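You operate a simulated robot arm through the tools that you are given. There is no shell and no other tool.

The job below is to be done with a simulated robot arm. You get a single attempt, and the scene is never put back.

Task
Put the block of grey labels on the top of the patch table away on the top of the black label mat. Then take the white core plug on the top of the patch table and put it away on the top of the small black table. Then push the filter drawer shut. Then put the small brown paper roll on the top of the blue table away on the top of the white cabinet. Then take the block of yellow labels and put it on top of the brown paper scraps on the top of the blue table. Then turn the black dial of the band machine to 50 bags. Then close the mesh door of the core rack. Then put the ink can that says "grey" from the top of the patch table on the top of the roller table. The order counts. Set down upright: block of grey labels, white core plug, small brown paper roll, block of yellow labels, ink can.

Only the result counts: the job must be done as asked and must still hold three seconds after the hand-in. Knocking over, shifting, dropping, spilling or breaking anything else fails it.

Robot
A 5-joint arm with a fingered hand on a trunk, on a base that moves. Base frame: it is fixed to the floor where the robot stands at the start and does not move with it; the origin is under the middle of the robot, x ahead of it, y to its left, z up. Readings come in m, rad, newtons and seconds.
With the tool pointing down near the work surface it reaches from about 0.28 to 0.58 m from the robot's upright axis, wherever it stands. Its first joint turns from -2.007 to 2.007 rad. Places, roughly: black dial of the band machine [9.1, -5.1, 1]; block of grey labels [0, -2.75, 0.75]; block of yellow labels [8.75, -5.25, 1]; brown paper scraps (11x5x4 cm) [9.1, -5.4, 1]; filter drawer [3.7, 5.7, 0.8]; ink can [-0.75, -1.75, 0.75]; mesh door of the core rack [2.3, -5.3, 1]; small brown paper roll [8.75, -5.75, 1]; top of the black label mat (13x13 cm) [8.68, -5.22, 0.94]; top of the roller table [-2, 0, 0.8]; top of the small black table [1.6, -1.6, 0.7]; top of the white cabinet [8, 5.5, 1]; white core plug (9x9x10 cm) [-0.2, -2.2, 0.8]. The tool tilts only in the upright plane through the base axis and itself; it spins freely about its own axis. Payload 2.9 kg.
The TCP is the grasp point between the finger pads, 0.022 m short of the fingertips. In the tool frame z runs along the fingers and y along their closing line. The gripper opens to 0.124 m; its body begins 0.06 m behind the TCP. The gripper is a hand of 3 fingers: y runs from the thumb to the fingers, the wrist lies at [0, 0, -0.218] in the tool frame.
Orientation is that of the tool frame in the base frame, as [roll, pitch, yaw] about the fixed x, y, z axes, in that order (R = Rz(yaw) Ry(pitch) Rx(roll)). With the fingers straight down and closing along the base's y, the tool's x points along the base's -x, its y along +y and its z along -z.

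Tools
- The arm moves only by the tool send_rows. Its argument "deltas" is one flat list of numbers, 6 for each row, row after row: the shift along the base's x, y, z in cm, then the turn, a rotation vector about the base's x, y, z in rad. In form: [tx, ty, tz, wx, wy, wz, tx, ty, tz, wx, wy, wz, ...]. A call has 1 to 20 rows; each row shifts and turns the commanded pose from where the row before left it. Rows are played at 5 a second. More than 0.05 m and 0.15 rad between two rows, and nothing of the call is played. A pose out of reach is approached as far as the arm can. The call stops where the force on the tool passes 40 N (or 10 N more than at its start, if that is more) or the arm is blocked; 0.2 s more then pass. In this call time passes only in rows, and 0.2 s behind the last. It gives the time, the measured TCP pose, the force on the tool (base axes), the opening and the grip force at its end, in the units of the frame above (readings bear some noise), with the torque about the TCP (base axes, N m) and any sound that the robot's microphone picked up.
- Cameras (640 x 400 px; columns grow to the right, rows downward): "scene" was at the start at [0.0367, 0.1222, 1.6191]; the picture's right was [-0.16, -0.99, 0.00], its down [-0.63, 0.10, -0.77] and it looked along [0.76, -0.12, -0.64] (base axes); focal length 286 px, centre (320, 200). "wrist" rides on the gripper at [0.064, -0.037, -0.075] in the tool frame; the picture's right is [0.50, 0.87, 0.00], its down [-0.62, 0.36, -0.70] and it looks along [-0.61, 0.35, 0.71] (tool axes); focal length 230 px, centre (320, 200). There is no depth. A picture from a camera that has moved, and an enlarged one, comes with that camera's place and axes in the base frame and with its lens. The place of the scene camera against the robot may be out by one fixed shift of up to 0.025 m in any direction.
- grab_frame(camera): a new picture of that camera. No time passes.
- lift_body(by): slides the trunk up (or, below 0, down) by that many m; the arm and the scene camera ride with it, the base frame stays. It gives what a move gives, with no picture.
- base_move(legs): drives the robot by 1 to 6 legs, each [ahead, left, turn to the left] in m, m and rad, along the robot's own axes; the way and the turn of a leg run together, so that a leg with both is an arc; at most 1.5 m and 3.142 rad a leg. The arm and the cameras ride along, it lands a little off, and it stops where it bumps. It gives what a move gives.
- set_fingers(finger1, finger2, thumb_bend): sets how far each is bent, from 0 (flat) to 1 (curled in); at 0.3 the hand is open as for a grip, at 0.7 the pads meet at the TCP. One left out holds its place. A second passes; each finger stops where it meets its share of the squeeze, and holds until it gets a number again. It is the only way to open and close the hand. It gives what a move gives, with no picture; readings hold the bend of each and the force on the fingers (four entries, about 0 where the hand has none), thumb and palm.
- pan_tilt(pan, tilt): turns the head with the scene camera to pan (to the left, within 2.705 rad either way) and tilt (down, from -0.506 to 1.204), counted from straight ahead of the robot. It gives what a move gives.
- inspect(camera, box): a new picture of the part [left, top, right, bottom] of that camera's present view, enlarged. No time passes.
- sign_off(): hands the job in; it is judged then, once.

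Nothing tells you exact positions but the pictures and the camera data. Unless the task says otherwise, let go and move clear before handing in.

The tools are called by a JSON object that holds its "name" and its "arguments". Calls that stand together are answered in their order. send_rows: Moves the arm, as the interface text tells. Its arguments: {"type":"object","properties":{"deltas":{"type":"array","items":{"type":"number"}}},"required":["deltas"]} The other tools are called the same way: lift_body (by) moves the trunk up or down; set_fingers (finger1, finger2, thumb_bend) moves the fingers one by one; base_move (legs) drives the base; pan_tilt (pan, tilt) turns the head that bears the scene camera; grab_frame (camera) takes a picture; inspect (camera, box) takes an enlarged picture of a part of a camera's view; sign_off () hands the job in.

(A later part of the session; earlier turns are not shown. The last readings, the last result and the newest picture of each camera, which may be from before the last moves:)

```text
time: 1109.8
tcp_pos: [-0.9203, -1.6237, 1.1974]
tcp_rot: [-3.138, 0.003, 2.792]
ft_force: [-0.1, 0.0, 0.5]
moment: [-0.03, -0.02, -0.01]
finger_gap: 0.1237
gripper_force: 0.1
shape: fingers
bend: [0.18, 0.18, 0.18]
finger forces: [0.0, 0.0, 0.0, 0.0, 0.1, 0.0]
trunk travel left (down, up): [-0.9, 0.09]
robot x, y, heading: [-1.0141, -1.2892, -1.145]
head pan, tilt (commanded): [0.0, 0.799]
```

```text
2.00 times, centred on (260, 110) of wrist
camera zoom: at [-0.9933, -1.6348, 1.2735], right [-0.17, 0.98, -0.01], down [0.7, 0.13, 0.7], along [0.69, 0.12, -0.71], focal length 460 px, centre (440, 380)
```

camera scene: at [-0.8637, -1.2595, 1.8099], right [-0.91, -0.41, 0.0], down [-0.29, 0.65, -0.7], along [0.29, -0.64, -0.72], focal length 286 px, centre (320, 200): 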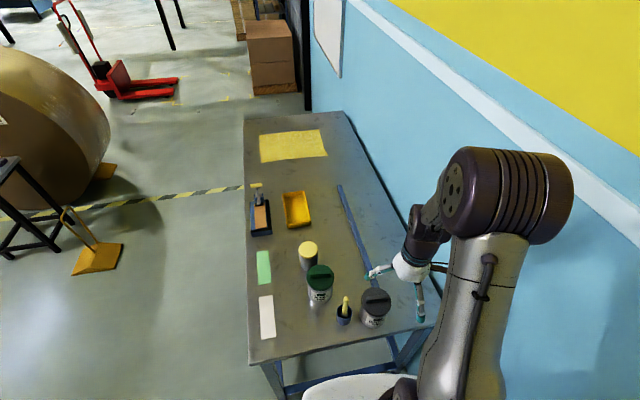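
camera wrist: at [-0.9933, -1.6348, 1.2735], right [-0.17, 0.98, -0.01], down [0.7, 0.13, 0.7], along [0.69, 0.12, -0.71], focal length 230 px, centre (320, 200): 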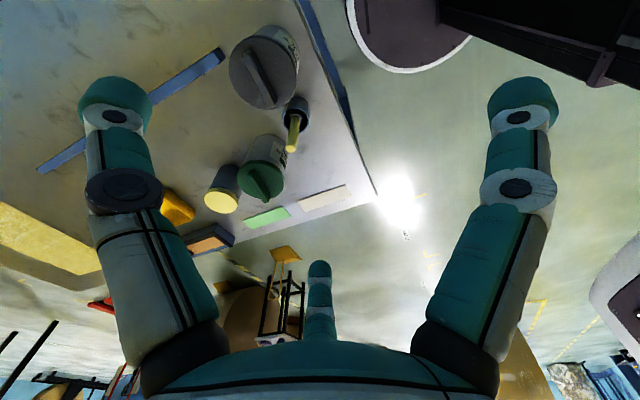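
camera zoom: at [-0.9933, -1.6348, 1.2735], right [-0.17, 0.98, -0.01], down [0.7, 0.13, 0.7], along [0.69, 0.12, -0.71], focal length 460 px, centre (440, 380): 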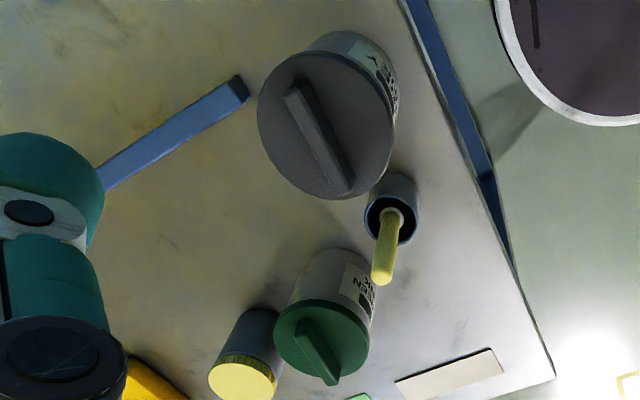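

The grey can's lid is centred near (-0.878, -1.698), top about 0.917, with the brush cup close on one side. I'll turn the tool so no finger points at the cup, and move above the can.

{"name": "send_rows", "arguments": {"deltas": [0.86, -1.5, 0, 0, 0, -0.124, 0.85, -1.49, 0, 0, 0, -0.124, 0.85, -1.49, 0, 0, 0, -0.124, 0.85, -1.49, 0, 0, 0, -0.124, 0.85, -1.49, 0, 0, 0, -0.124, 0, 0, -4, 0, 0, 0, 0, 0, -4, 0, 0, 0]}}

{"name": "set_fingers", "arguments": {"finger1": 0.13, "finger2": 0.13, "thumb_bend": 0.13}}

{"name": "grab_frame", "arguments": {"camera": "wrist"}}

{"name": "inspect", "arguments": {"camera": "wrist", "box": [230, 0, 450, 170]}}

```text
time: 1111.4
tcp_pos: [-0.877, -1.6963, 1.1191]
tcp_rot: [-3.141, 0.006, 2.17]
ft_force: [-0.5, 0.1, -1.0]
moment: [0.01, -0.02, 0.0]
finger_gap: 0.1238
gripper_force: 0.0
shape: fingers
bend: [0.18, 0.18, 0.18]
finger forces: [0.1, 0.1, 0.1, 0.0, 0.0, 0.1]
trunk travel left (down, up): [-0.9, 0.09]
robot x, y, heading: [-1.0156, -1.2904, -1.147]
head pan, tilt (commanded): [0.0, 0.799]
```

```text
time: 1112.4
tcp_pos: [-0.8769, -1.695, 1.1193]
tcp_rot: [3.142, 0.005, 2.173]
ft_force: [0.0, 0.6, 0.7]
moment: [0.03, 0.0, -0.06]
finger_gap: 0.1314
gripper_force: 0.0
shape: fingers
bend: [0.13, 0.13, 0.13]
finger forces: [0.0, 0.0, 0.0, 0.1, 0.0, 0.0]
trunk travel left (down, up): [-0.9, 0.09]
robot x, y, heading: [-1.0197, -1.2925, -1.149]
head pan, tilt (commanded): [0.0, 0.799]
```

```text
taken
camera wrist: at [-0.9444, -1.6643, 1.1939], right [0.43, 0.9, 0.0], down [0.64, -0.3, 0.7], along [0.63, -0.31, -0.71], focal length 230 px, centre (320, 200)
```

wrist: 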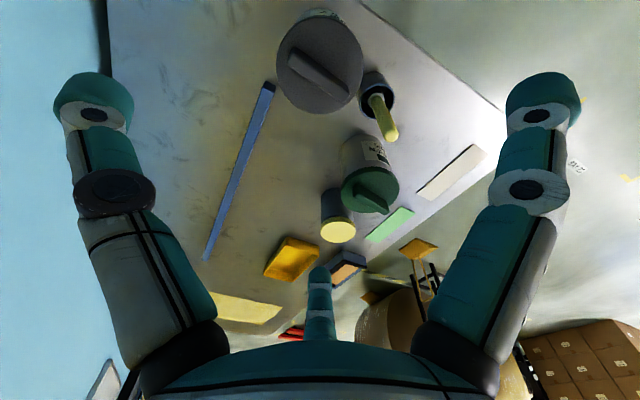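

```text
2.35 times, centred on (340, 85) of wrist
camera zoom: at [-0.9444, -1.6643, 1.1939], right [0.43, 0.9, 0.0], down [0.64, -0.3, 0.7], along [0.63, -0.31, -0.71], focal length 541 px, centre (273, 471)
```

zoom: 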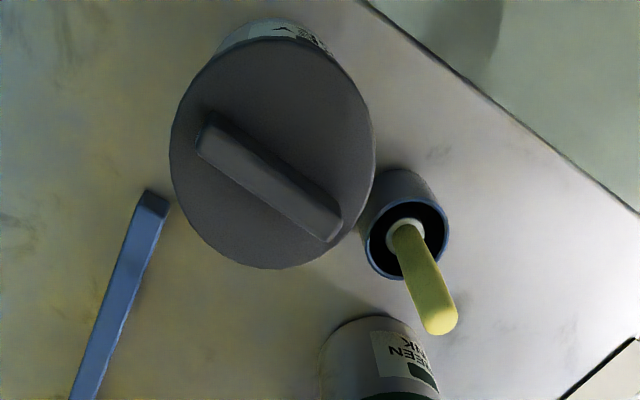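

Centred. Descend around the lid in stages.

{"name": "send_rows", "arguments": {"deltas": [0.1, 0, -4, 0, 0, 0, 0, 0, -4, 0, 0, 0, 0, 0, -4, 0, 0, 0]}}

{"name": "grab_frame", "arguments": {"camera": "wrist"}}

{"name": "inspect", "arguments": {"camera": "scene", "box": [300, 230, 440, 340]}}

```text
time: 1113.2
tcp_pos: [-0.874, -1.6973, 0.9971]
tcp_rot: [-3.14, 0.004, 2.172]
ft_force: [0.6, -0.3, 0.3]
moment: [0.0, -0.02, -0.02]
finger_gap: 0.132
gripper_force: 0.0
shape: fingers
bend: [0.13, 0.13, 0.13]
finger forces: [0.1, 0.0, 0.1, 0.0, 0.1, 0.0]
trunk travel left (down, up): [-0.9, 0.09]
robot x, y, heading: [-1.0185, -1.2915, -1.148]
head pan, tilt (commanded): [0.0, 0.799]
```

```text
taken
camera wrist: at [-0.9428, -1.665, 1.0721], right [0.43, 0.9, 0.0], down [0.64, -0.3, 0.7], along [0.63, -0.31, -0.71], focal length 230 px, centre (320, 200)
```

wrist: 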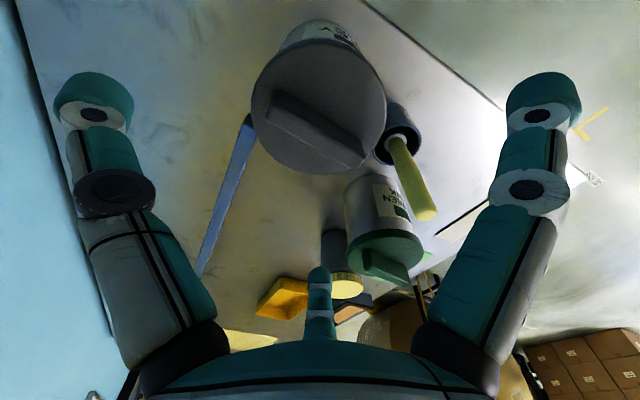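

```text
3.64 times, centred on (370, 285) of scene
camera zoom: at [-0.8634, -1.2603, 1.8099], right [-0.91, -0.41, 0.0], down [-0.29, 0.65, -0.7], along [0.29, -0.64, -0.72], focal length 1039 px, centre (138, -109)
```

zoom: 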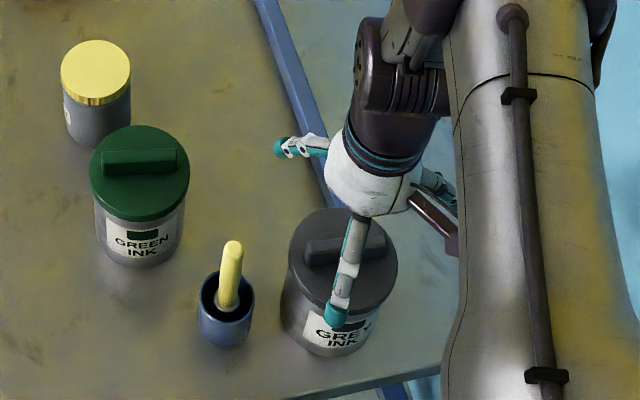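

{"name": "send_rows", "arguments": {"deltas": [0, 0, -3, 0, 0, 0, 0, 0, -3, 0, 0, 0, 0, 0, -1.5, 0, 0, 0]}}

{"name": "grab_frame", "arguments": {"camera": "wrist"}}

{"name": "inspect", "arguments": {"camera": "scene", "box": [300, 230, 440, 340]}}

```text
time: 1114.0
tcp_pos: [-0.876, -1.6972, 0.9222]
tcp_rot: [-3.14, 0.005, 2.173]
ft_force: [0.4, 0.0, 0.7]
moment: [-0.01, -0.01, 0.01]
finger_gap: 0.1313
gripper_force: 0.1
shape: fingers
bend: [0.13, 0.13, 0.13]
finger forces: [0.0, 0.0, 0.0, 0.0, 0.0, 0.0]
trunk travel left (down, up): [-0.9, 0.09]
robot x, y, heading: [-1.0154, -1.2927, -1.15]
head pan, tilt (commanded): [0.0, 0.799]
```

```text
taken
camera wrist: at [-0.9433, -1.6652, 0.9981], right [0.43, 0.9, 0.0], down [0.64, -0.3, 0.7], along [0.63, -0.31, -0.71], focal length 230 px, centre (320, 200)
```

wrist: 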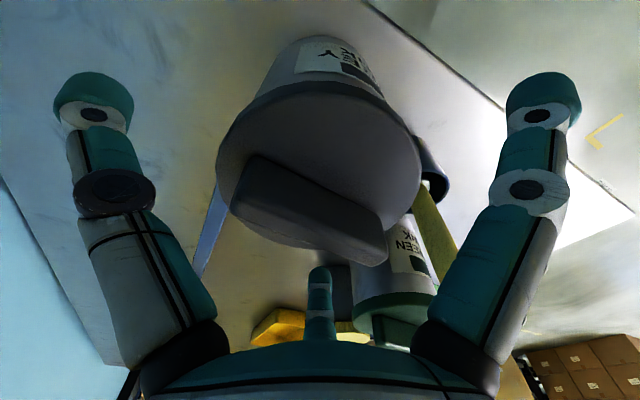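

```text
3.64 times, centred on (370, 285) of scene
camera zoom: at [-0.8638, -1.2593, 1.8099], right [-0.91, -0.41, 0.0], down [-0.29, 0.65, -0.7], along [0.29, -0.64, -0.72], focal length 1039 px, centre (138, -109)
```

zoom: 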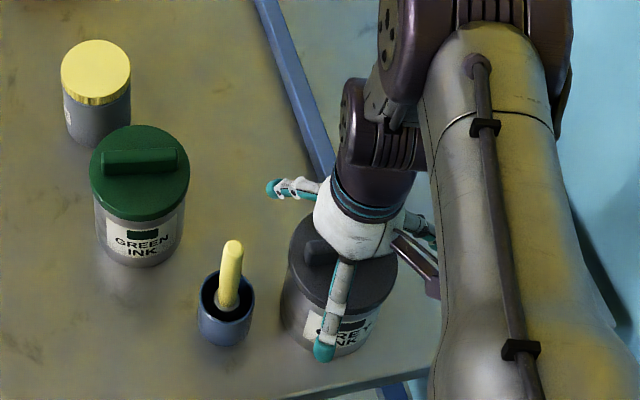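

{"name": "send_rows", "arguments": {"deltas": [0, 0, -1.5, 0, 0, 0, 0, 0, -1, 0, 0, 0, 0, 0, -0.8, 0, 0, 0]}}

{"name": "grab_frame", "arguments": {"camera": "wrist"}}

{"name": "inspect", "arguments": {"camera": "scene", "box": [300, 230, 440, 340]}}

```text
time: 1114.8
tcp_pos: [-0.8766, -1.6985, 0.8916]
tcp_rot: [-3.139, 0.007, 2.172]
ft_force: [-1.0, -2.0, 7.8]
moment: [-0.07, 0.19, 0.1]
finger_gap: 0.132
gripper_force: 3.9
shape: fingers
bend: [0.13, 0.13, 0.13]
finger forces: [0.0, 0.0, 0.0, 0.0, 6.8, 0.0]
trunk travel left (down, up): [-0.9, 0.09]
robot x, y, heading: [-1.0164, -1.2879, -1.151]
head pan, tilt (commanded): [0.0, 0.799]
```

```text
taken
camera wrist: at [-0.944, -1.6651, 0.966], right [0.43, 0.9, -0.01], down [0.64, -0.3, 0.71], along [0.63, -0.31, -0.71], focal length 230 px, centre (320, 200)
```

wrist: 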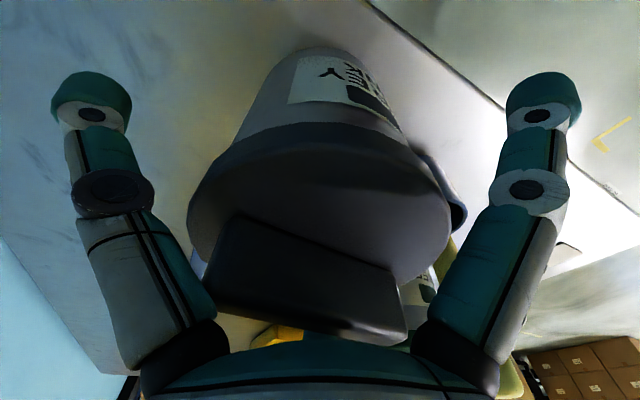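

```text
3.64 times, centred on (370, 285) of scene
camera zoom: at [-0.8649, -1.2583, 1.8102], right [-0.91, -0.41, 0.0], down [-0.29, 0.65, -0.7], along [0.29, -0.64, -0.72], focal length 1039 px, centre (138, -109)
```

zoom: 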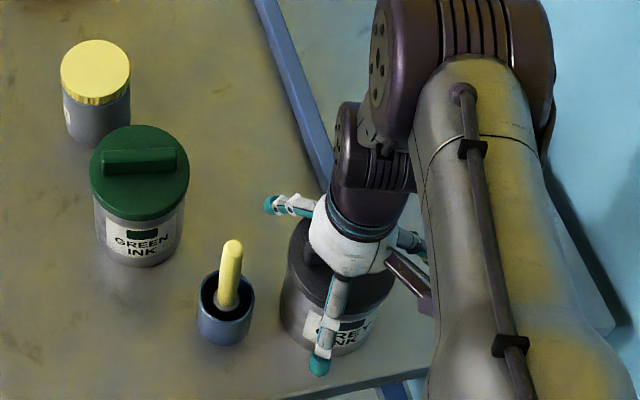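

The thumb root touches the handle's end; I'll rise half a centimetre and close the hand around lid and body.

{"name": "send_rows", "arguments": {"deltas": [0, 0, 0.4, 0, 0, 0]}}

{"name": "set_fingers", "arguments": {"finger1": 0.36, "finger2": 0.36, "thumb_bend": 0.36}}

{"name": "grab_frame", "arguments": {"camera": "wrist"}}

```text
time: 1115.2
tcp_pos: [-0.8764, -1.6967, 0.8935]
tcp_rot: [-3.141, 0.004, 2.171]
ft_force: [-0.2, 0.4, -0.3]
moment: [-0.01, -0.02, -0.01]
finger_gap: 0.132
gripper_force: 0.2
shape: fingers
bend: [0.13, 0.13, 0.13]
finger forces: [0.0, 0.0, 0.0, 0.1, 0.0, 0.0]
trunk travel left (down, up): [-0.9, 0.09]
robot x, y, heading: [-1.0141, -1.2918, -1.152]
head pan, tilt (commanded): [0.0, 0.799]
heard: snap
```

```text
time: 1116.2
tcp_pos: [-0.8766, -1.6977, 0.8944]
tcp_rot: [-3.139, 0.005, 2.173]
ft_force: [-0.1, 0.0, 2.4]
moment: [-0.05, -0.07, -0.01]
finger_gap: 0.0891
gripper_force: 3.0
shape: fingers
bend: [0.36, 0.34, 0.36]
finger forces: [0.4, 3.1, 0.0, 0.1, 2.2, 0.0]
trunk travel left (down, up): [-0.9, 0.09]
robot x, y, heading: [-1.0144, -1.289, -1.153]
head pan, tilt (commanded): [0.0, 0.799]
```

```text
taken
camera wrist: at [-0.9437, -1.665, 0.9694], right [0.43, 0.9, 0.0], down [0.64, -0.3, 0.7], along [0.63, -0.31, -0.71], focal length 230 px, centre (320, 200)
```

wrist: 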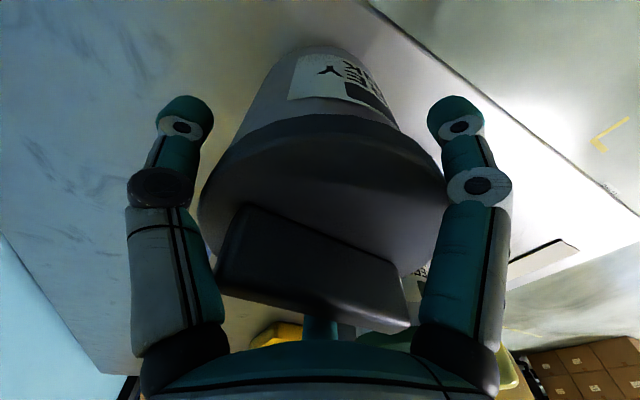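

I heard a "snap" as I eased off; let me look closely at the can and its lid.

{"name": "inspect", "arguments": {"camera": "scene", "box": [340, 260, 420, 330]}}

{"name": "inspect", "arguments": {"camera": "wrist", "box": [180, 30, 480, 350]}}

```text
5.71 times, centred on (380, 295) of scene
camera zoom: at [-0.8638, -1.2592, 1.8099], right [-0.91, -0.41, 0.0], down [-0.29, 0.65, -0.7], along [0.29, -0.64, -0.72], focal length 1632 px, centre (-23, -343)
```

zoom: 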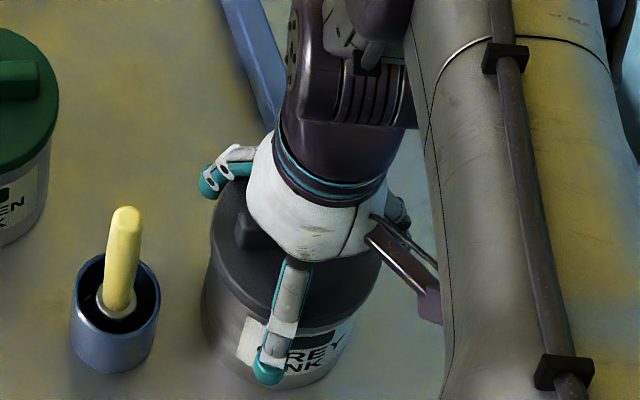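

```text
1.25 times, centred on (330, 190) of wrist
camera zoom: at [-0.9437, -1.665, 0.9694], right [0.43, 0.9, 0.0], down [0.64, -0.3, 0.7], along [0.63, -0.31, -0.71], focal length 288 px, centre (308, 212)
```

zoom: 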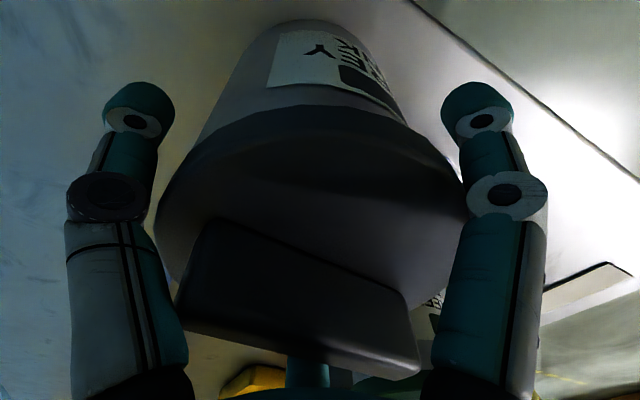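

The lid looks properly seated (the snap was probably the lid being pressed on). I'll close the grip more firmly.

{"name": "set_fingers", "arguments": {"finger1": 0.5, "finger2": 0.5, "thumb_bend": 0.5}}

{"name": "grab_frame", "arguments": {"camera": "wrist"}}

```text
time: 1117.2
tcp_pos: [-0.8758, -1.6973, 0.895]
tcp_rot: [-3.14, 0.004, 2.173]
ft_force: [-1.8, -1.6, 7.3]
moment: [0.01, -0.17, -0.03]
finger_gap: 0.0707
gripper_force: 26.0
shape: fingers
bend: [0.4, 0.36, 0.46]
finger forces: [14.4, 18.5, 0.1, 0.0, 19.5, 0.0]
trunk travel left (down, up): [-0.9, 0.09]
robot x, y, heading: [-1.0175, -1.2898, -1.147]
head pan, tilt (commanded): [0.0, 0.799]
```

```text
taken
camera wrist: at [-0.9442, -1.6648, 0.9697], right [0.43, 0.9, 0.0], down [0.64, -0.3, 0.7], along [0.63, -0.31, -0.71], focal length 230 px, centre (320, 200)
```

wrist: 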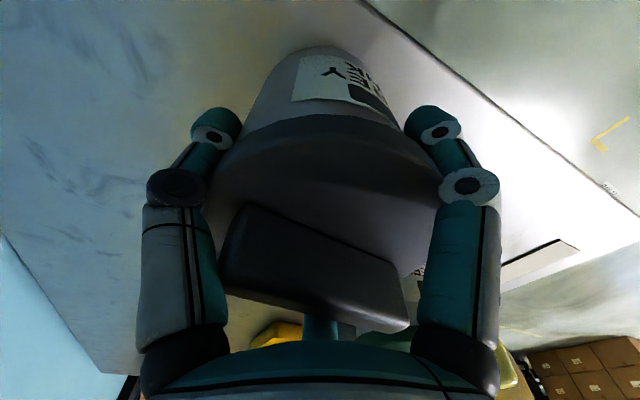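

Balanced firm grip (14–20 N). Lift slightly and check.

{"name": "send_rows", "arguments": {"deltas": [0, 0, 0.5, 0, 0, 0, 0, 0, 0.5, 0, 0, 0, 0, 0, 1, 0, 0, 0]}}

{"name": "inspect", "arguments": {"camera": "scene", "box": [320, 250, 440, 340]}}

{"name": "grab_frame", "arguments": {"camera": "wrist"}}

```text
time: 1118.0
tcp_pos: [-0.8765, -1.6967, 0.9141]
tcp_rot: [-3.141, 0.006, 2.172]
ft_force: [-1.1, 0.3, -1.3]
moment: [-0.01, 0.04, -0.02]
finger_gap: 0.0693
gripper_force: 25.5
shape: fingers
bend: [0.4, 0.36, 0.48]
finger forces: [15.4, 17.5, 0.0, 0.0, 17.9, 0.0]
trunk travel left (down, up): [-0.9, 0.09]
robot x, y, heading: [-1.0172, -1.2914, -1.148]
head pan, tilt (commanded): [0.0, 0.799]
```

```text
4.44 times, centred on (380, 295) of scene
camera zoom: at [-0.8637, -1.2596, 1.8098], right [-0.91, -0.41, 0.0], down [-0.29, 0.65, -0.7], along [0.29, -0.64, -0.72], focal length 1270 px, centre (53, -222)
```

zoom: 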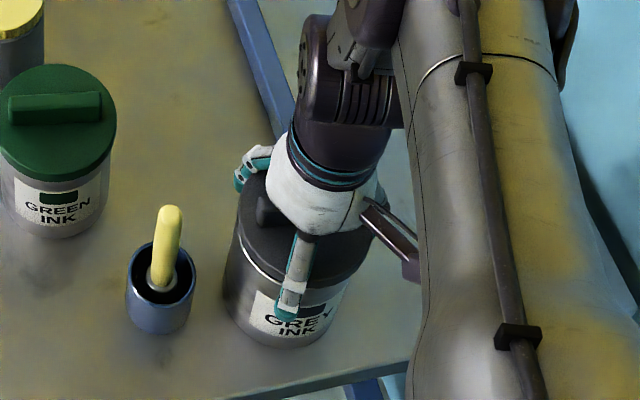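

```text
taken
camera wrist: at [-0.9435, -1.6649, 0.9896], right [0.43, 0.9, 0.0], down [0.64, -0.3, 0.7], along [0.63, -0.31, -0.71], focal length 230 px, centre (320, 200)
```

wrist: 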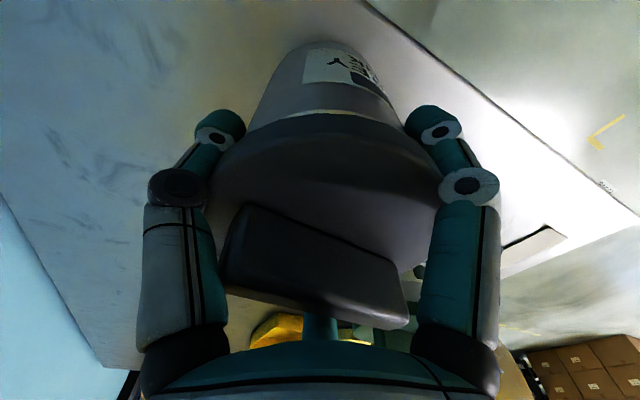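

Only about 1 N is hanging on the hand and a bright gap shows under the lid: I am lifting just the lid. I'll set it straight back down, let go, and press it on again.

{"name": "send_rows", "arguments": {"deltas": [0, 0, -0.8, 0, 0, 0, 0, 0, -0.6, 0, 0, 0, 0, 0, -0.3, 0, 0, 0]}}

{"name": "send_rows", "arguments": {"deltas": [0, 0, -0.3, 0, 0, 0]}}

{"name": "inspect", "arguments": {"camera": "wrist", "box": [180, 30, 480, 350]}}

{"name": "inspect", "arguments": {"camera": "scene", "box": [320, 250, 440, 340]}}

```text
time: 1118.8
tcp_pos: [-0.8763, -1.6969, 0.897]
tcp_rot: [-3.139, 0.006, 2.171]
ft_force: [0.5, 0.4, 0.1]
moment: [-0.01, 0.05, 0.02]
finger_gap: 0.0693
gripper_force: 25.0
shape: fingers
bend: [0.4, 0.36, 0.48]
finger forces: [15.0, 17.4, 0.1, 0.0, 17.8, 0.1]
trunk travel left (down, up): [-0.9, 0.09]
robot x, y, heading: [-1.0167, -1.2863, -1.148]
head pan, tilt (commanded): [0.0, 0.799]
```

```text
time: 1119.2
tcp_pos: [-0.8763, -1.6961, 0.8947]
tcp_rot: [-3.139, 0.007, 2.173]
ft_force: [-0.5, -0.7, 7.5]
moment: [0.09, -0.29, -0.06]
finger_gap: 0.0696
gripper_force: 28.1
shape: fingers
bend: [0.4, 0.36, 0.48]
finger forces: [15.8, 20.5, 0.1, 0.1, 20.1, 0.0]
trunk travel left (down, up): [-0.9, 0.09]
robot x, y, heading: [-1.0167, -1.2917, -1.15]
head pan, tilt (commanded): [0.0, 0.799]
```

```text
1.25 times, centred on (330, 190) of wrist
camera zoom: at [-0.9438, -1.6645, 0.9699], right [0.43, 0.9, -0.01], down [0.64, -0.3, 0.71], along [0.63, -0.31, -0.71], focal length 288 px, centre (308, 212)
```

zoom: 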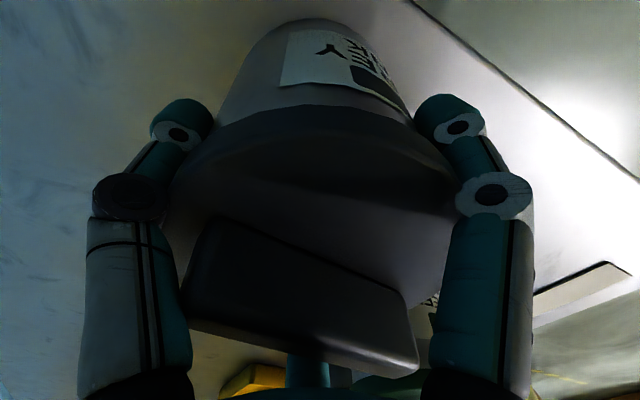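

```text
4.44 times, centred on (380, 295) of scene
camera zoom: at [-0.8646, -1.2579, 1.8101], right [-0.91, -0.41, 0.0], down [-0.29, 0.65, -0.7], along [0.29, -0.64, -0.72], focal length 1270 px, centre (53, -222)
```

zoom: 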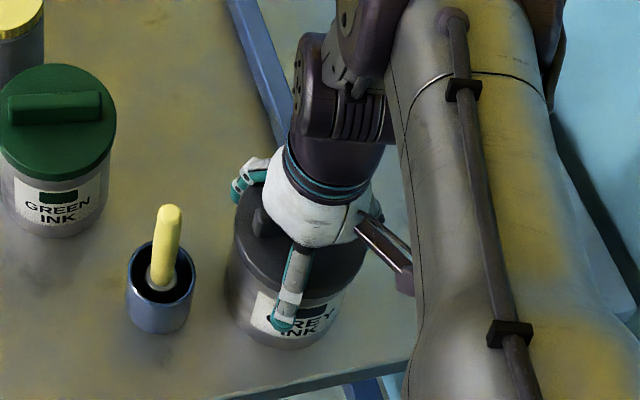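

The lid is back in place. While holding it centred I'll press down gently and listen for it to snap on.

{"name": "send_rows", "arguments": {"deltas": [0, 0, -0.3, 0, 0, 0]}}

{"name": "send_rows", "arguments": {"deltas": [0, 0, -0.3, 0, 0, 0]}}

```text
time: 1119.6
tcp_pos: [-0.8763, -1.697, 0.8935]
tcp_rot: [-3.138, 0.011, 2.172]
ft_force: [-0.4, -3.6, 31.0]
moment: [0.2, -0.18, 0.0]
finger_gap: 0.0697
gripper_force: 32.3
shape: fingers
bend: [0.39, 0.35, 0.48]
finger forces: [16.8, 21.6, 0.0, 0.0, 26.1, 0.0]
trunk travel left (down, up): [-0.9, 0.09]
robot x, y, heading: [-1.018, -1.2916, -1.15]
head pan, tilt (commanded): [0.0, 0.799]
```

```text
time: 1120.0
tcp_pos: [-0.8754, -1.6972, 0.8933]
tcp_rot: [-3.139, 0.014, 2.173]
ft_force: [-3.0, 2.7, 30.9]
moment: [0.12, -0.23, 0.04]
finger_gap: 0.0698
gripper_force: 31.2
shape: fingers
bend: [0.39, 0.35, 0.48]
finger forces: [18.6, 19.1, 0.0, 0.0, 23.7, 0.0]
trunk travel left (down, up): [-0.9, 0.09]
robot x, y, heading: [-1.0149, -1.2921, -1.145]
head pan, tilt (commanded): [0.0, 0.799]
stopped in row 1: the force on the tool passed its limit at 45 N (the readings are from after the stop); the commanded pose is now the measured one
```

No snap with 45 N. Let me test gently whether the lid now holds the can, by raising a few millimetres and reading the force.

{"name": "send_rows", "arguments": {"deltas": [0, 0, 0.3, 0, 0, 0]}}

{"name": "send_rows", "arguments": {"deltas": [0, 0, 0.3, 0, 0, 0]}}

{"name": "send_rows", "arguments": {"deltas": [0, 0, 0.3, 0, 0, 0]}}

{"name": "inspect", "arguments": {"camera": "wrist", "box": [180, 30, 480, 350]}}

```text
time: 1120.4
tcp_pos: [-0.8764, -1.6974, 0.8949]
tcp_rot: [-3.141, 0.009, 2.17]
ft_force: [-2.3, 0.9, 12.9]
moment: [0.02, -0.28, 0.04]
finger_gap: 0.0698
gripper_force: 26.2
shape: fingers
bend: [0.39, 0.36, 0.48]
finger forces: [15.1, 18.0, 0.1, 0.0, 19.5, 0.0]
trunk travel left (down, up): [-0.9, 0.09]
robot x, y, heading: [-1.0141, -1.2883, -1.148]
head pan, tilt (commanded): [0.0, 0.799]
```

```text
time: 1120.8
tcp_pos: [-0.8761, -1.6983, 0.8967]
tcp_rot: [-3.14, 0.007, 2.173]
ft_force: [-0.4, 0.5, -0.2]
moment: [0.02, -0.04, 0.02]
finger_gap: 0.0697
gripper_force: 24.5
shape: fingers
bend: [0.39, 0.36, 0.48]
finger forces: [14.3, 17.4, 0.0, 0.0, 17.1, 0.0]
trunk travel left (down, up): [-0.9, 0.09]
robot x, y, heading: [-1.0166, -1.2914, -1.149]
head pan, tilt (commanded): [0.0, 0.799]
```

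```text
time: 1121.2
tcp_pos: [-0.8753, -1.698, 0.9]
tcp_rot: [-3.14, 0.011, 2.173]
ft_force: [-0.6, 0.6, -0.3]
moment: [-0.01, -0.02, 0.02]
finger_gap: 0.0696
gripper_force: 24.5
shape: fingers
bend: [0.4, 0.36, 0.48]
finger forces: [14.5, 17.3, 0.1, 0.1, 17.3, 0.2]
trunk travel left (down, up): [-0.9, 0.09]
robot x, y, heading: [-1.0159, -1.2891, -1.151]
head pan, tilt (commanded): [0.0, 0.799]
```

```text
1.25 times, centred on (330, 190) of wrist
camera zoom: at [-0.9432, -1.6667, 0.9746], right [0.43, 0.9, -0.01], down [0.64, -0.3, 0.71], along [0.63, -0.31, -0.71], focal length 288 px, centre (308, 212)
```

zoom: 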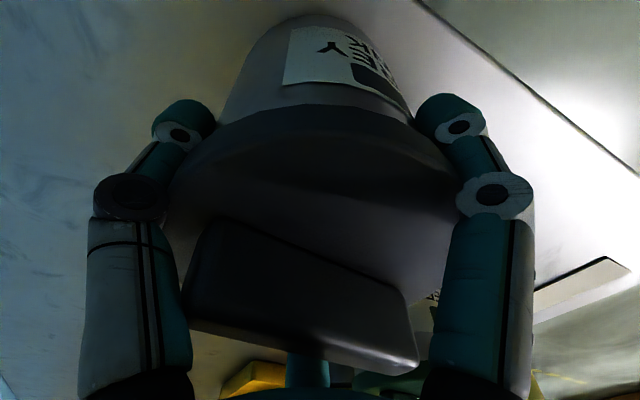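

The lid is loose. I'll lower it back onto the can, open the hand and look at how it sits.

{"name": "send_rows", "arguments": {"deltas": [0, 0, -0.3, 0, 0, 0, 0, 0, -0.2, 0, 0, 0]}}

{"name": "set_fingers", "arguments": {"finger1": 0.3, "finger2": 0.28, "thumb_bend": 0.36}}

{"name": "set_fingers", "arguments": {"finger1": 0.12, "finger2": 0.12, "thumb_bend": 0.12}}

{"name": "send_rows", "arguments": {"deltas": [0, 0, 1, 0, 0, 0, 0, 0, 3, 0, 0, 0, 0, 0, 4, 0, 0, 0, 0, 0, 4, 0, 0, 0]}}

{"name": "inspect", "arguments": {"camera": "wrist", "box": [230, 0, 450, 190]}}

{"name": "inspect", "arguments": {"camera": "scene", "box": [320, 250, 440, 340]}}

```text
time: 1121.8
tcp_pos: [-0.8744, -1.6984, 0.8948]
tcp_rot: [-3.138, 0.012, 2.174]
ft_force: [-0.1, -0.3, 6.5]
moment: [0.05, -0.21, -0.04]
finger_gap: 0.0696
gripper_force: 26.9
shape: fingers
bend: [0.4, 0.36, 0.48]
finger forces: [14.6, 20.0, 0.0, 0.0, 19.0, 0.0]
trunk travel left (down, up): [-0.9, 0.09]
robot x, y, heading: [-1.0162, -1.2897, -1.153]
head pan, tilt (commanded): [0.0, 0.799]
```

```text
time: 1122.8
tcp_pos: [-0.8752, -1.6985, 0.8952]
tcp_rot: [-3.138, 0.009, 2.174]
ft_force: [0.1, 1.0, 0.1]
moment: [0.01, 0.01, 0.0]
finger_gap: 0.096
gripper_force: 0.4
shape: fingers
bend: [0.3, 0.28, 0.36]
finger forces: [0.1, 0.0, 0.1, 0.0, 0.2, 0.1]
trunk travel left (down, up): [-0.9, 0.09]
robot x, y, heading: [-1.0167, -1.2921, -1.147]
head pan, tilt (commanded): [0.0, 0.799]
```

```text
time: 1123.8
tcp_pos: [-0.8754, -1.6979, 0.8945]
tcp_rot: [-3.141, 0.007, 2.173]
ft_force: [0.3, -0.4, -0.2]
moment: [0.04, 0.03, 0.02]
finger_gap: 0.1331
gripper_force: 0.1
shape: fingers
bend: [0.12, 0.12, 0.12]
finger forces: [0.1, 0.0, 0.0, 0.0, 0.0, 0.0]
trunk travel left (down, up): [-0.9, 0.09]
robot x, y, heading: [-1.0207, -1.2912, -1.147]
head pan, tilt (commanded): [0.0, 0.799]
heard: snap
```

```text
time: 1124.8
tcp_pos: [-0.8758, -1.6982, 1.016]
tcp_rot: [-3.137, 0.009, 2.173]
ft_force: [1.3, -0.1, 0.4]
moment: [-0.01, -0.04, -0.03]
finger_gap: 0.1331
gripper_force: 0.1
shape: fingers
bend: [0.12, 0.12, 0.12]
finger forces: [0.0, 0.1, 0.0, 0.0, 0.1, 0.1]
trunk travel left (down, up): [-0.9, 0.09]
robot x, y, heading: [-1.0161, -1.2889, -1.143]
head pan, tilt (commanded): [0.0, 0.799]
```

```text
2.11 times, centred on (340, 95) of wrist
camera zoom: at [-0.9436, -1.666, 1.0905], right [0.43, 0.9, -0.01], down [0.64, -0.3, 0.71], along [0.64, -0.31, -0.71], focal length 484 px, centre (278, 421)
```

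zoom: 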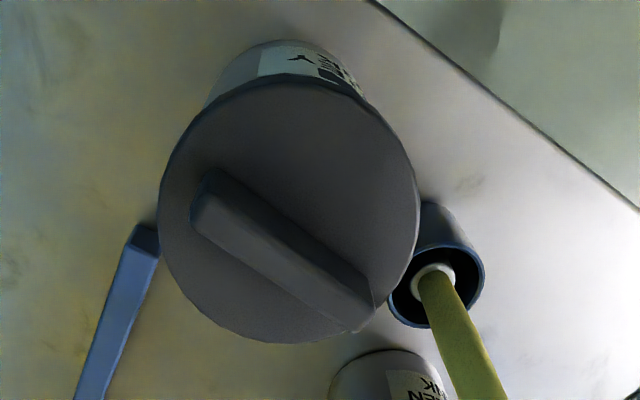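

```text
4.44 times, centred on (380, 295) of scene
camera zoom: at [-0.8642, -1.2585, 1.8098], right [-0.91, -0.41, 0.0], down [-0.29, 0.65, -0.7], along [0.29, -0.64, -0.72], focal length 1270 px, centre (53, -222)
```

zoom: 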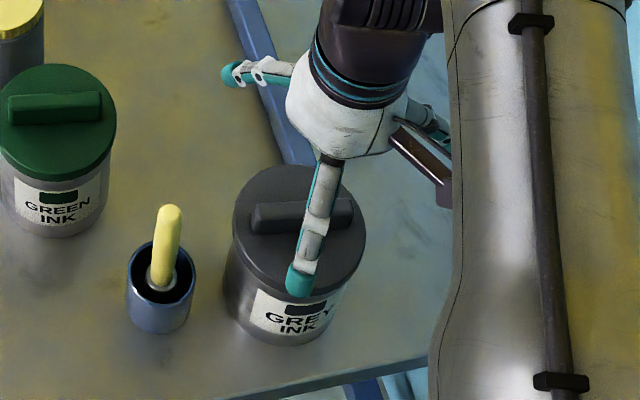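

Another snap came when I let go: the lid clicks back onto the can when it is seated, so it is closed again. Since the lid pulls off, I must hold the can by its body: I'll approach with the hand horizontal, thumb on top of the lid handle and two fingers on the body's sides. First rise and step back.

{"name": "send_rows", "arguments": {"deltas": [0, 0, 4, 0, 0, 0, 0, 0, 4, 0, 0, 0, 0, 0, 4, 0, 0, 0]}}

{"name": "base_move", "arguments": {"legs": [[-0.2, -0.04, 0]]}}

{"name": "send_rows", "arguments": {"deltas": [0, 0, 0, 0, 0, 0.1386, 0, 0, 0, 0, 0, 0.1386, 0, 0, 0, 0, 0, 0.1386, 0, 0, 0, 0, 0, 0.1386, 0, 0, 0, 0, 0, 0.1386, 0, 0, 0, 0, 0, 0.1386, 0, 0, 0, 0, 0, 0.1386, 0, 0, 0, 0, 0, 0.1386]}}

{"name": "grab_frame", "arguments": {"camera": "scene"}}

```text
time: 1125.6
tcp_pos: [-0.8776, -1.6966, 1.1359]
tcp_rot: [-3.138, 0.01, 2.173]
ft_force: [-0.8, -0.4, -0.9]
moment: [-0.03, -0.02, -0.04]
finger_gap: 0.133
gripper_force: 0.0
shape: fingers
bend: [0.12, 0.12, 0.12]
finger forces: [0.0, 0.0, 0.0, 0.0, 0.0, 0.0]
trunk travel left (down, up): [-0.9, 0.09]
robot x, y, heading: [-1.018, -1.2943, -1.148]
head pan, tilt (commanded): [0.0, 0.799]
```

```text
time: 1127.2
tcp_pos: [-0.9946, -1.532, 1.1335]
tcp_rot: [-3.14, 0.01, 2.173]
ft_force: [-0.1, -0.6, 0.3]
moment: [-0.01, 0.01, -0.05]
finger_gap: 0.1329
gripper_force: 0.0
shape: fingers
bend: [0.12, 0.12, 0.12]
finger forces: [0.0, 0.1, 0.1, 0.1, 0.0, 0.0]
trunk travel left (down, up): [-0.9, 0.09]
robot x, y, heading: [-1.1361, -1.1241, -1.148]
head pan, tilt (commanded): [0.0, 0.799]
```

```text
time: 1129.0
tcp_pos: [-0.9948, -1.5314, 1.1352]
tcp_rot: [-3.137, 0.0, -2.999]
ft_force: [0.0, -0.3, 0.4]
moment: [-0.04, 0.02, 0.0]
finger_gap: 0.133
gripper_force: 0.0
shape: fingers
bend: [0.12, 0.12, 0.12]
finger forces: [0.0, 0.1, 0.0, 0.0, 0.0, 0.0]
trunk travel left (down, up): [-0.9, 0.09]
robot x, y, heading: [-1.1363, -1.1245, -1.151]
head pan, tilt (commanded): [0.0, 0.799]
```

```text
taken
camera scene: at [-0.9826, -1.0929, 1.8099], right [-0.91, -0.41, 0.0], down [-0.29, 0.65, -0.7], along [0.29, -0.64, -0.72], focal length 286 px, centre (320, 200)
```

scene: 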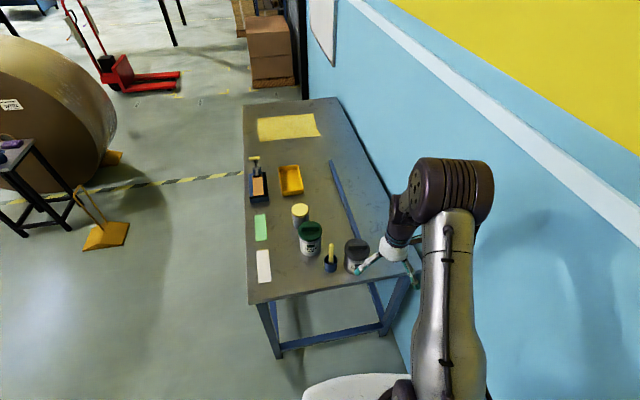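

{"name": "send_rows", "arguments": {"deltas": [3.5, 1.5, 0, 0, 0, 0.13, 0, 0, 0, -0.1302, -0.0587, 0, 0, 0, 0, -0.1302, -0.0587, 0, 0, 0, 0, -0.1302, -0.0587, 0, 0, 0, 0, -0.1302, -0.0587, 0, 0, 0, 0, -0.1302, -0.0587, 0, 0, 0, 0, -0.1302, -0.0587, 0]}}

{"name": "grab_frame", "arguments": {"camera": "scene"}}

{"name": "grab_frame", "arguments": {"camera": "wrist"}}

```text
time: 1130.6
tcp_pos: [-0.9569, -1.5163, 1.1351]
tcp_rot: [-2.289, 0.118, -2.818]
ft_force: [0.1, -0.1, 1.0]
moment: [0.02, -0.01, 0.03]
finger_gap: 0.1333
gripper_force: 0.0
shape: fingers
bend: [0.12, 0.12, 0.12]
finger forces: [0.1, 0.0, 0.0, 0.1, 0.0, 0.1]
out of reach, approached as far as the arm can: row 7
trunk travel left (down, up): [-0.9, 0.09]
robot x, y, heading: [-1.137, -1.1226, -1.147]
head pan, tilt (commanded): [0.0, 0.799]
```

```text
taken
camera scene: at [-0.982, -1.0938, 1.8099], right [-0.91, -0.41, 0.0], down [-0.29, 0.65, -0.7], along [0.29, -0.64, -0.72], focal length 286 px, centre (320, 200)
```

scene: 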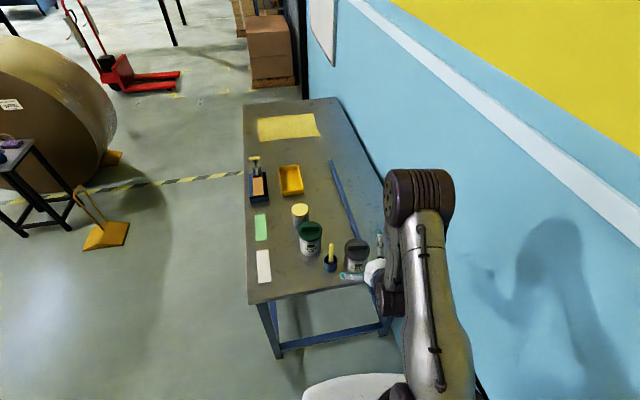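

```text
taken
camera wrist: at [-1.0367, -1.5101, 1.2035], right [-0.58, 0.41, -0.71], down [0.32, 0.91, 0.26], along [0.75, -0.07, -0.66], focal length 230 px, centre (320, 200)
```

wrist: 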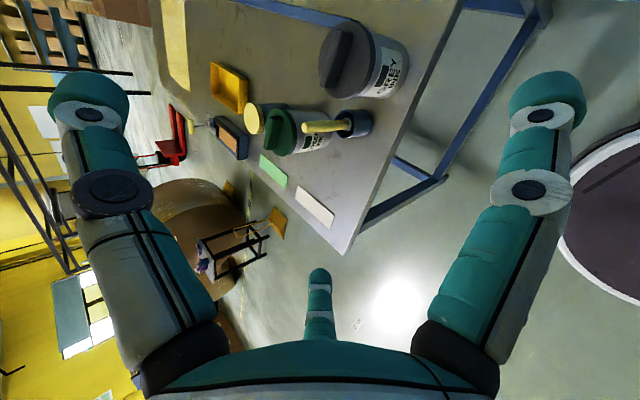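

The wrist needs more reach for this tilt; I'll extend forward first and then finish tilting to horizontal.

{"name": "send_rows", "arguments": {"deltas": [1.85, -4.1, 0, 0, 0, 0, 1.85, -4.1, 0, 0, 0, 0, 0, 0, 0, -0.1302, -0.0587, 0, 0, 0, 0, -0.1302, -0.0587, 0, 0, 0, 0, -0.1302, -0.0587, 0, 0, 0, 0, -0.1302, -0.0587, 0, 0, 0, 0, -0.1302, -0.0587, 0]}}

{"name": "grab_frame", "arguments": {"camera": "scene"}}

{"name": "grab_frame", "arguments": {"camera": "wrist"}}

```text
time: 1132.2
tcp_pos: [-0.919, -1.5993, 1.1346]
tcp_rot: [-1.563, 0.153, -2.712]
ft_force: [0.3, 0.8, 0.4]
moment: [0.01, 0.0, 0.03]
finger_gap: 0.133
gripper_force: 0.0
shape: fingers
bend: [0.12, 0.12, 0.12]
finger forces: [0.0, 0.1, 0.0, 0.0, 0.0, 0.0]
trunk travel left (down, up): [-0.9, 0.09]
robot x, y, heading: [-1.1341, -1.124, -1.152]
head pan, tilt (commanded): [0.0, 0.799]
```

```text
taken
camera scene: at [-0.9822, -1.0936, 1.8099], right [-0.91, -0.41, 0.0], down [-0.29, 0.65, -0.7], along [0.29, -0.64, -0.72], focal length 286 px, centre (320, 200)
```

scene: 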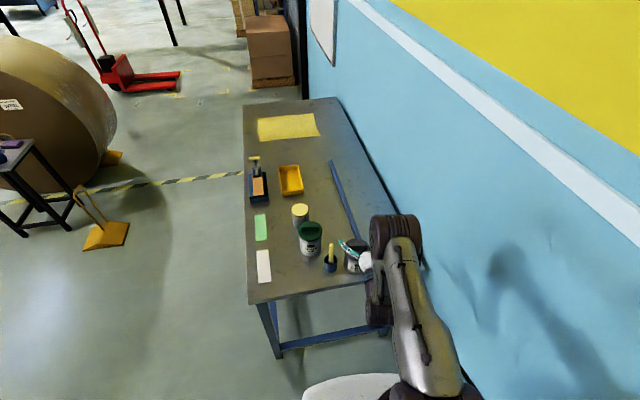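

```text
taken
camera wrist: at [-1.0138, -1.5597, 1.161], right [-0.33, -0.16, -0.93], down [0.31, 0.91, -0.26], along [0.89, -0.38, -0.25], focal length 230 px, centre (320, 200)
```

wrist: 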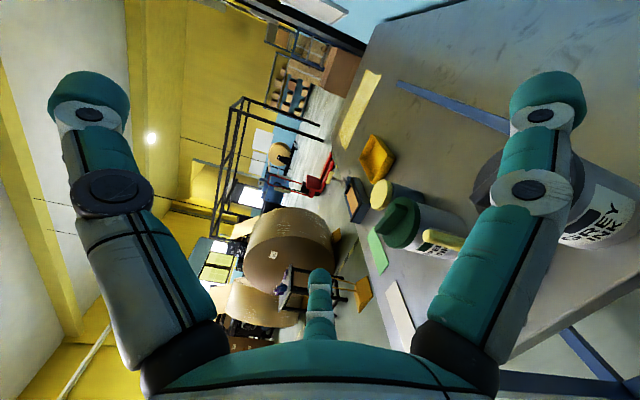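

The hand is horizontal with the thumb up. I'll set the finger openings for the approach and lower the trunk so the hand comes to about 0.906 m, still short of the can.

{"name": "set_fingers", "arguments": {"finger1": 0.1, "finger2": 0.2, "thumb_bend": 0.1}}

{"name": "lift_body", "arguments": {"by": -0.2}}

{"name": "grab_frame", "arguments": {"camera": "wrist"}}

{"name": "grab_frame", "arguments": {"camera": "scene"}}

```text
time: 1133.2
tcp_pos: [-0.9189, -1.5994, 1.1356]
tcp_rot: [-1.566, 0.155, -2.713]
ft_force: [-1.0, -0.8, 0.6]
moment: [-0.02, -0.05, 0.0]
finger_gap: 0.136
gripper_force: 0.1
shape: fingers
bend: [0.1, 0.2, 0.1]
finger forces: [0.0, 0.1, 0.1, 0.0, 0.1, 0.0]
trunk travel left (down, up): [-0.9, 0.09]
robot x, y, heading: [-1.1354, -1.1221, -1.146]
head pan, tilt (commanded): [0.0, 0.799]
```

```text
time: 1135.4
tcp_pos: [-0.919, -1.5995, 0.9354]
tcp_rot: [-1.567, 0.153, -2.714]
ft_force: [-0.3, -0.3, -1.1]
moment: [-0.02, 0.02, -0.01]
finger_gap: 0.136
gripper_force: 0.0
shape: fingers
bend: [0.1, 0.2, 0.1]
finger forces: [0.0, 0.0, 0.0, 0.0, 0.0, 0.0]
trunk travel left (down, up): [-0.7, 0.29]
robot x, y, heading: [-1.1366, -1.1234, -1.146]
head pan, tilt (commanded): [0.0, 0.799]
```

```text
taken
camera wrist: at [-1.0139, -1.5594, 0.9612], right [-0.33, -0.15, -0.93], down [0.31, 0.91, -0.26], along [0.89, -0.38, -0.25], focal length 230 px, centre (320, 200)
```

wrist: 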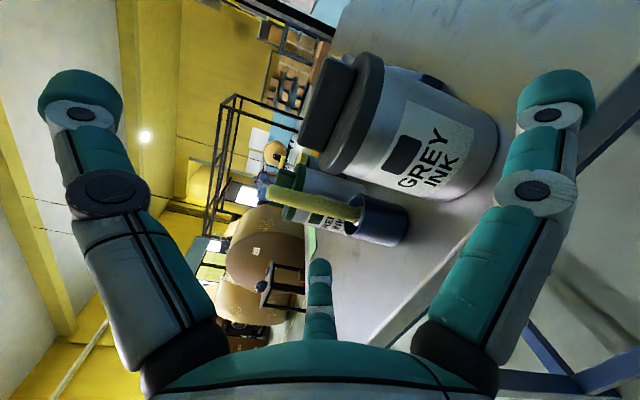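

```text
taken
camera scene: at [-0.9826, -1.093, 1.6099], right [-0.91, -0.41, 0.0], down [-0.29, 0.65, -0.7], along [0.29, -0.64, -0.72], focal length 286 px, centre (320, 200)
```

scene: 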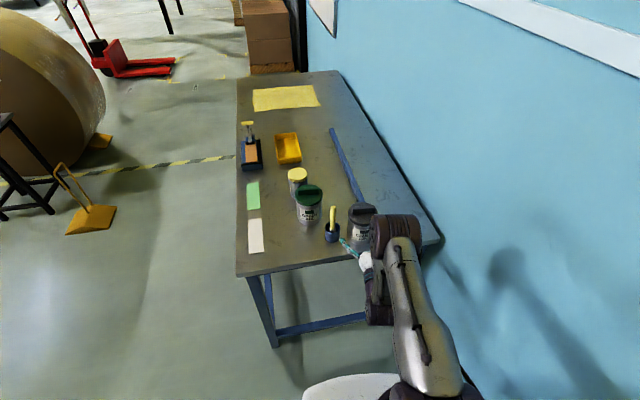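

The wrist camera now sees the GREY INK can from the side. I'll zoom to measure it before moving in.

{"name": "inspect", "arguments": {"camera": "wrist", "box": [250, 20, 530, 260]}}

```text
1.67 times, centred on (390, 140) of wrist
camera zoom: at [-1.0139, -1.5594, 0.9612], right [-0.33, -0.15, -0.93], down [0.31, 0.91, -0.26], along [0.89, -0.38, -0.25], focal length 384 px, centre (203, 300)
```

zoom: 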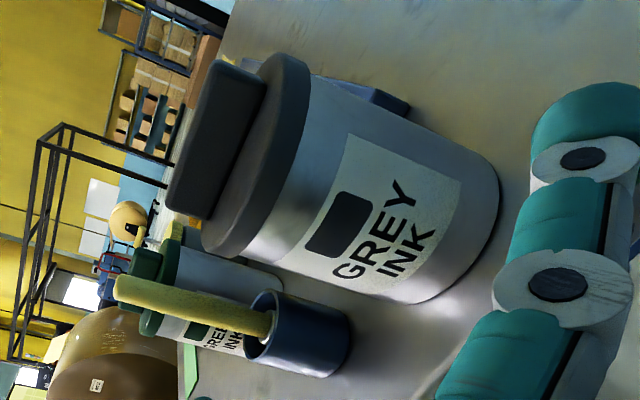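

Measured: lid bottom ≈0.901, lid top ≈0.918, handle top ≈0.945, axis near (-0.874, -1.698). I'll lower to 0.900 and move forward around the can in small steps.

{"name": "send_rows", "arguments": {"deltas": [0, 0, -1.8, 0, 0, 0, 0, 0, -1.74, 0, 0, 0, 0.83, -1.82, 0, 0, 0, 0, 0.83, -1.82, 0, 0, 0, 0]}}

{"name": "grab_frame", "arguments": {"camera": "wrist"}}

{"name": "inspect", "arguments": {"camera": "scene", "box": [280, 170, 440, 290]}}

```text
time: 1136.4
tcp_pos: [-0.9029, -1.6356, 0.8992]
tcp_rot: [-1.568, 0.154, -2.712]
ft_force: [0.5, 0.1, -0.4]
moment: [-0.01, -0.02, -0.01]
finger_gap: 0.1363
gripper_force: 0.1
shape: fingers
bend: [0.1, 0.2, 0.1]
finger forces: [0.1, 0.1, 0.0, 0.1, 0.0, 0.0]
trunk travel left (down, up): [-0.7, 0.29]
robot x, y, heading: [-1.1343, -1.1246, -1.144]
head pan, tilt (commanded): [0.0, 0.799]
```

```text
taken
camera wrist: at [-0.9971, -1.5957, 0.9261], right [-0.33, -0.15, -0.93], down [0.31, 0.91, -0.26], along [0.89, -0.38, -0.25], focal length 230 px, centre (320, 200)
```

wrist: 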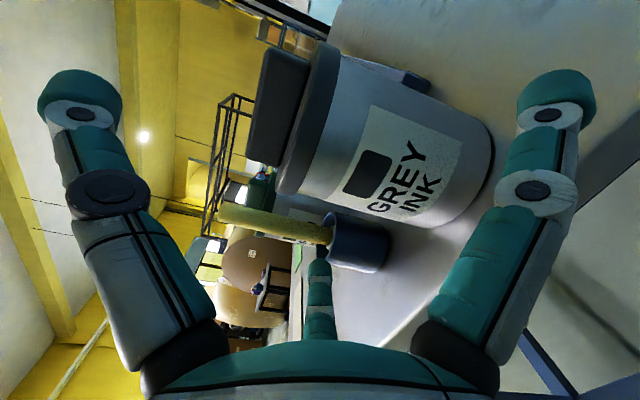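

```text
3.33 times, centred on (360, 230) of scene
camera zoom: at [-0.9824, -1.0932, 1.6098], right [-0.91, -0.41, 0.0], down [-0.29, 0.65, -0.7], along [0.29, -0.64, -0.72], focal length 952 px, centre (187, 100)
```

zoom: 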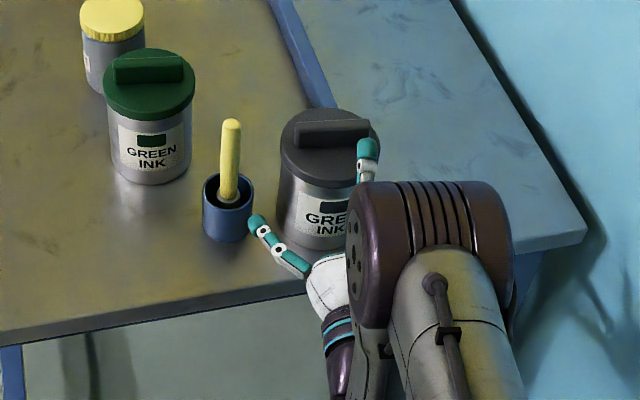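

I'll narrow the left finger a bit to stay clear of the brush, then continue forward.

{"name": "set_fingers", "arguments": {"finger1": 0.1, "finger2": 0.27, "thumb_bend": 0.1}}

{"name": "send_rows", "arguments": {"deltas": [0.62, -1.36, 0, 0, 0, 0, 0.62, -1.36, 0, 0, 0, 0]}}

{"name": "grab_frame", "arguments": {"camera": "wrist"}}

{"name": "inspect", "arguments": {"camera": "scene", "box": [300, 180, 420, 270]}}

```text
time: 1137.4
tcp_pos: [-0.9024, -1.6352, 0.8996]
tcp_rot: [-1.567, 0.153, -2.712]
ft_force: [0.5, 0.5, -0.1]
moment: [-0.03, -0.01, 0.01]
finger_gap: 0.1361
gripper_force: 0.0
shape: fingers
bend: [0.1, 0.27, 0.1]
finger forces: [0.1, 0.0, 0.1, 0.1, 0.0, 0.0]
trunk travel left (down, up): [-0.7, 0.29]
robot x, y, heading: [-1.1385, -1.1216, -1.149]
head pan, tilt (commanded): [0.0, 0.799]
```

```text
time: 1138.0
tcp_pos: [-0.8907, -1.6627, 0.8978]
tcp_rot: [-1.567, 0.154, -2.712]
ft_force: [1.0, -1.0, -0.7]
moment: [0.0, -0.03, 0.01]
finger_gap: 0.1357
gripper_force: 0.1
shape: fingers
bend: [0.1, 0.27, 0.1]
finger forces: [0.0, 0.0, 0.0, 0.0, 0.0, 0.0]
trunk travel left (down, up): [-0.7, 0.29]
robot x, y, heading: [-1.1364, -1.1203, -1.145]
head pan, tilt (commanded): [0.0, 0.799]
```

```text
taken
camera wrist: at [-0.9848, -1.623, 0.9259], right [-0.33, -0.15, -0.93], down [0.31, 0.91, -0.26], along [0.89, -0.38, -0.25], focal length 230 px, centre (320, 200)
```

wrist: 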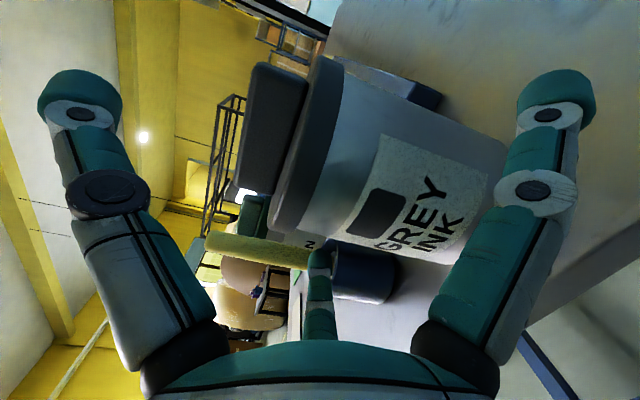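

```text
4.44 times, centred on (360, 225) of scene
camera zoom: at [-0.9825, -1.0932, 1.6098], right [-0.91, -0.41, 0.0], down [-0.29, 0.65, -0.7], along [0.29, -0.64, -0.72], focal length 1270 px, centre (142, 89)
```

zoom: 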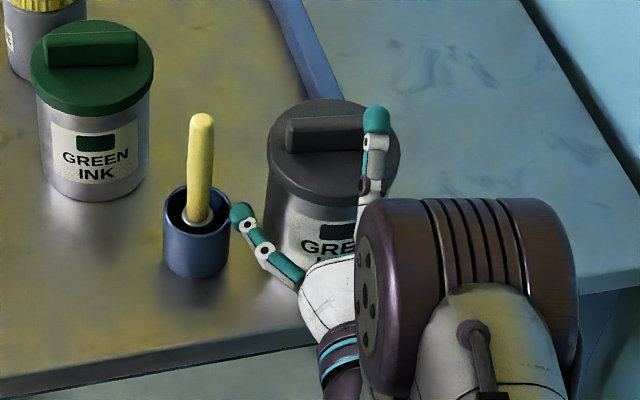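

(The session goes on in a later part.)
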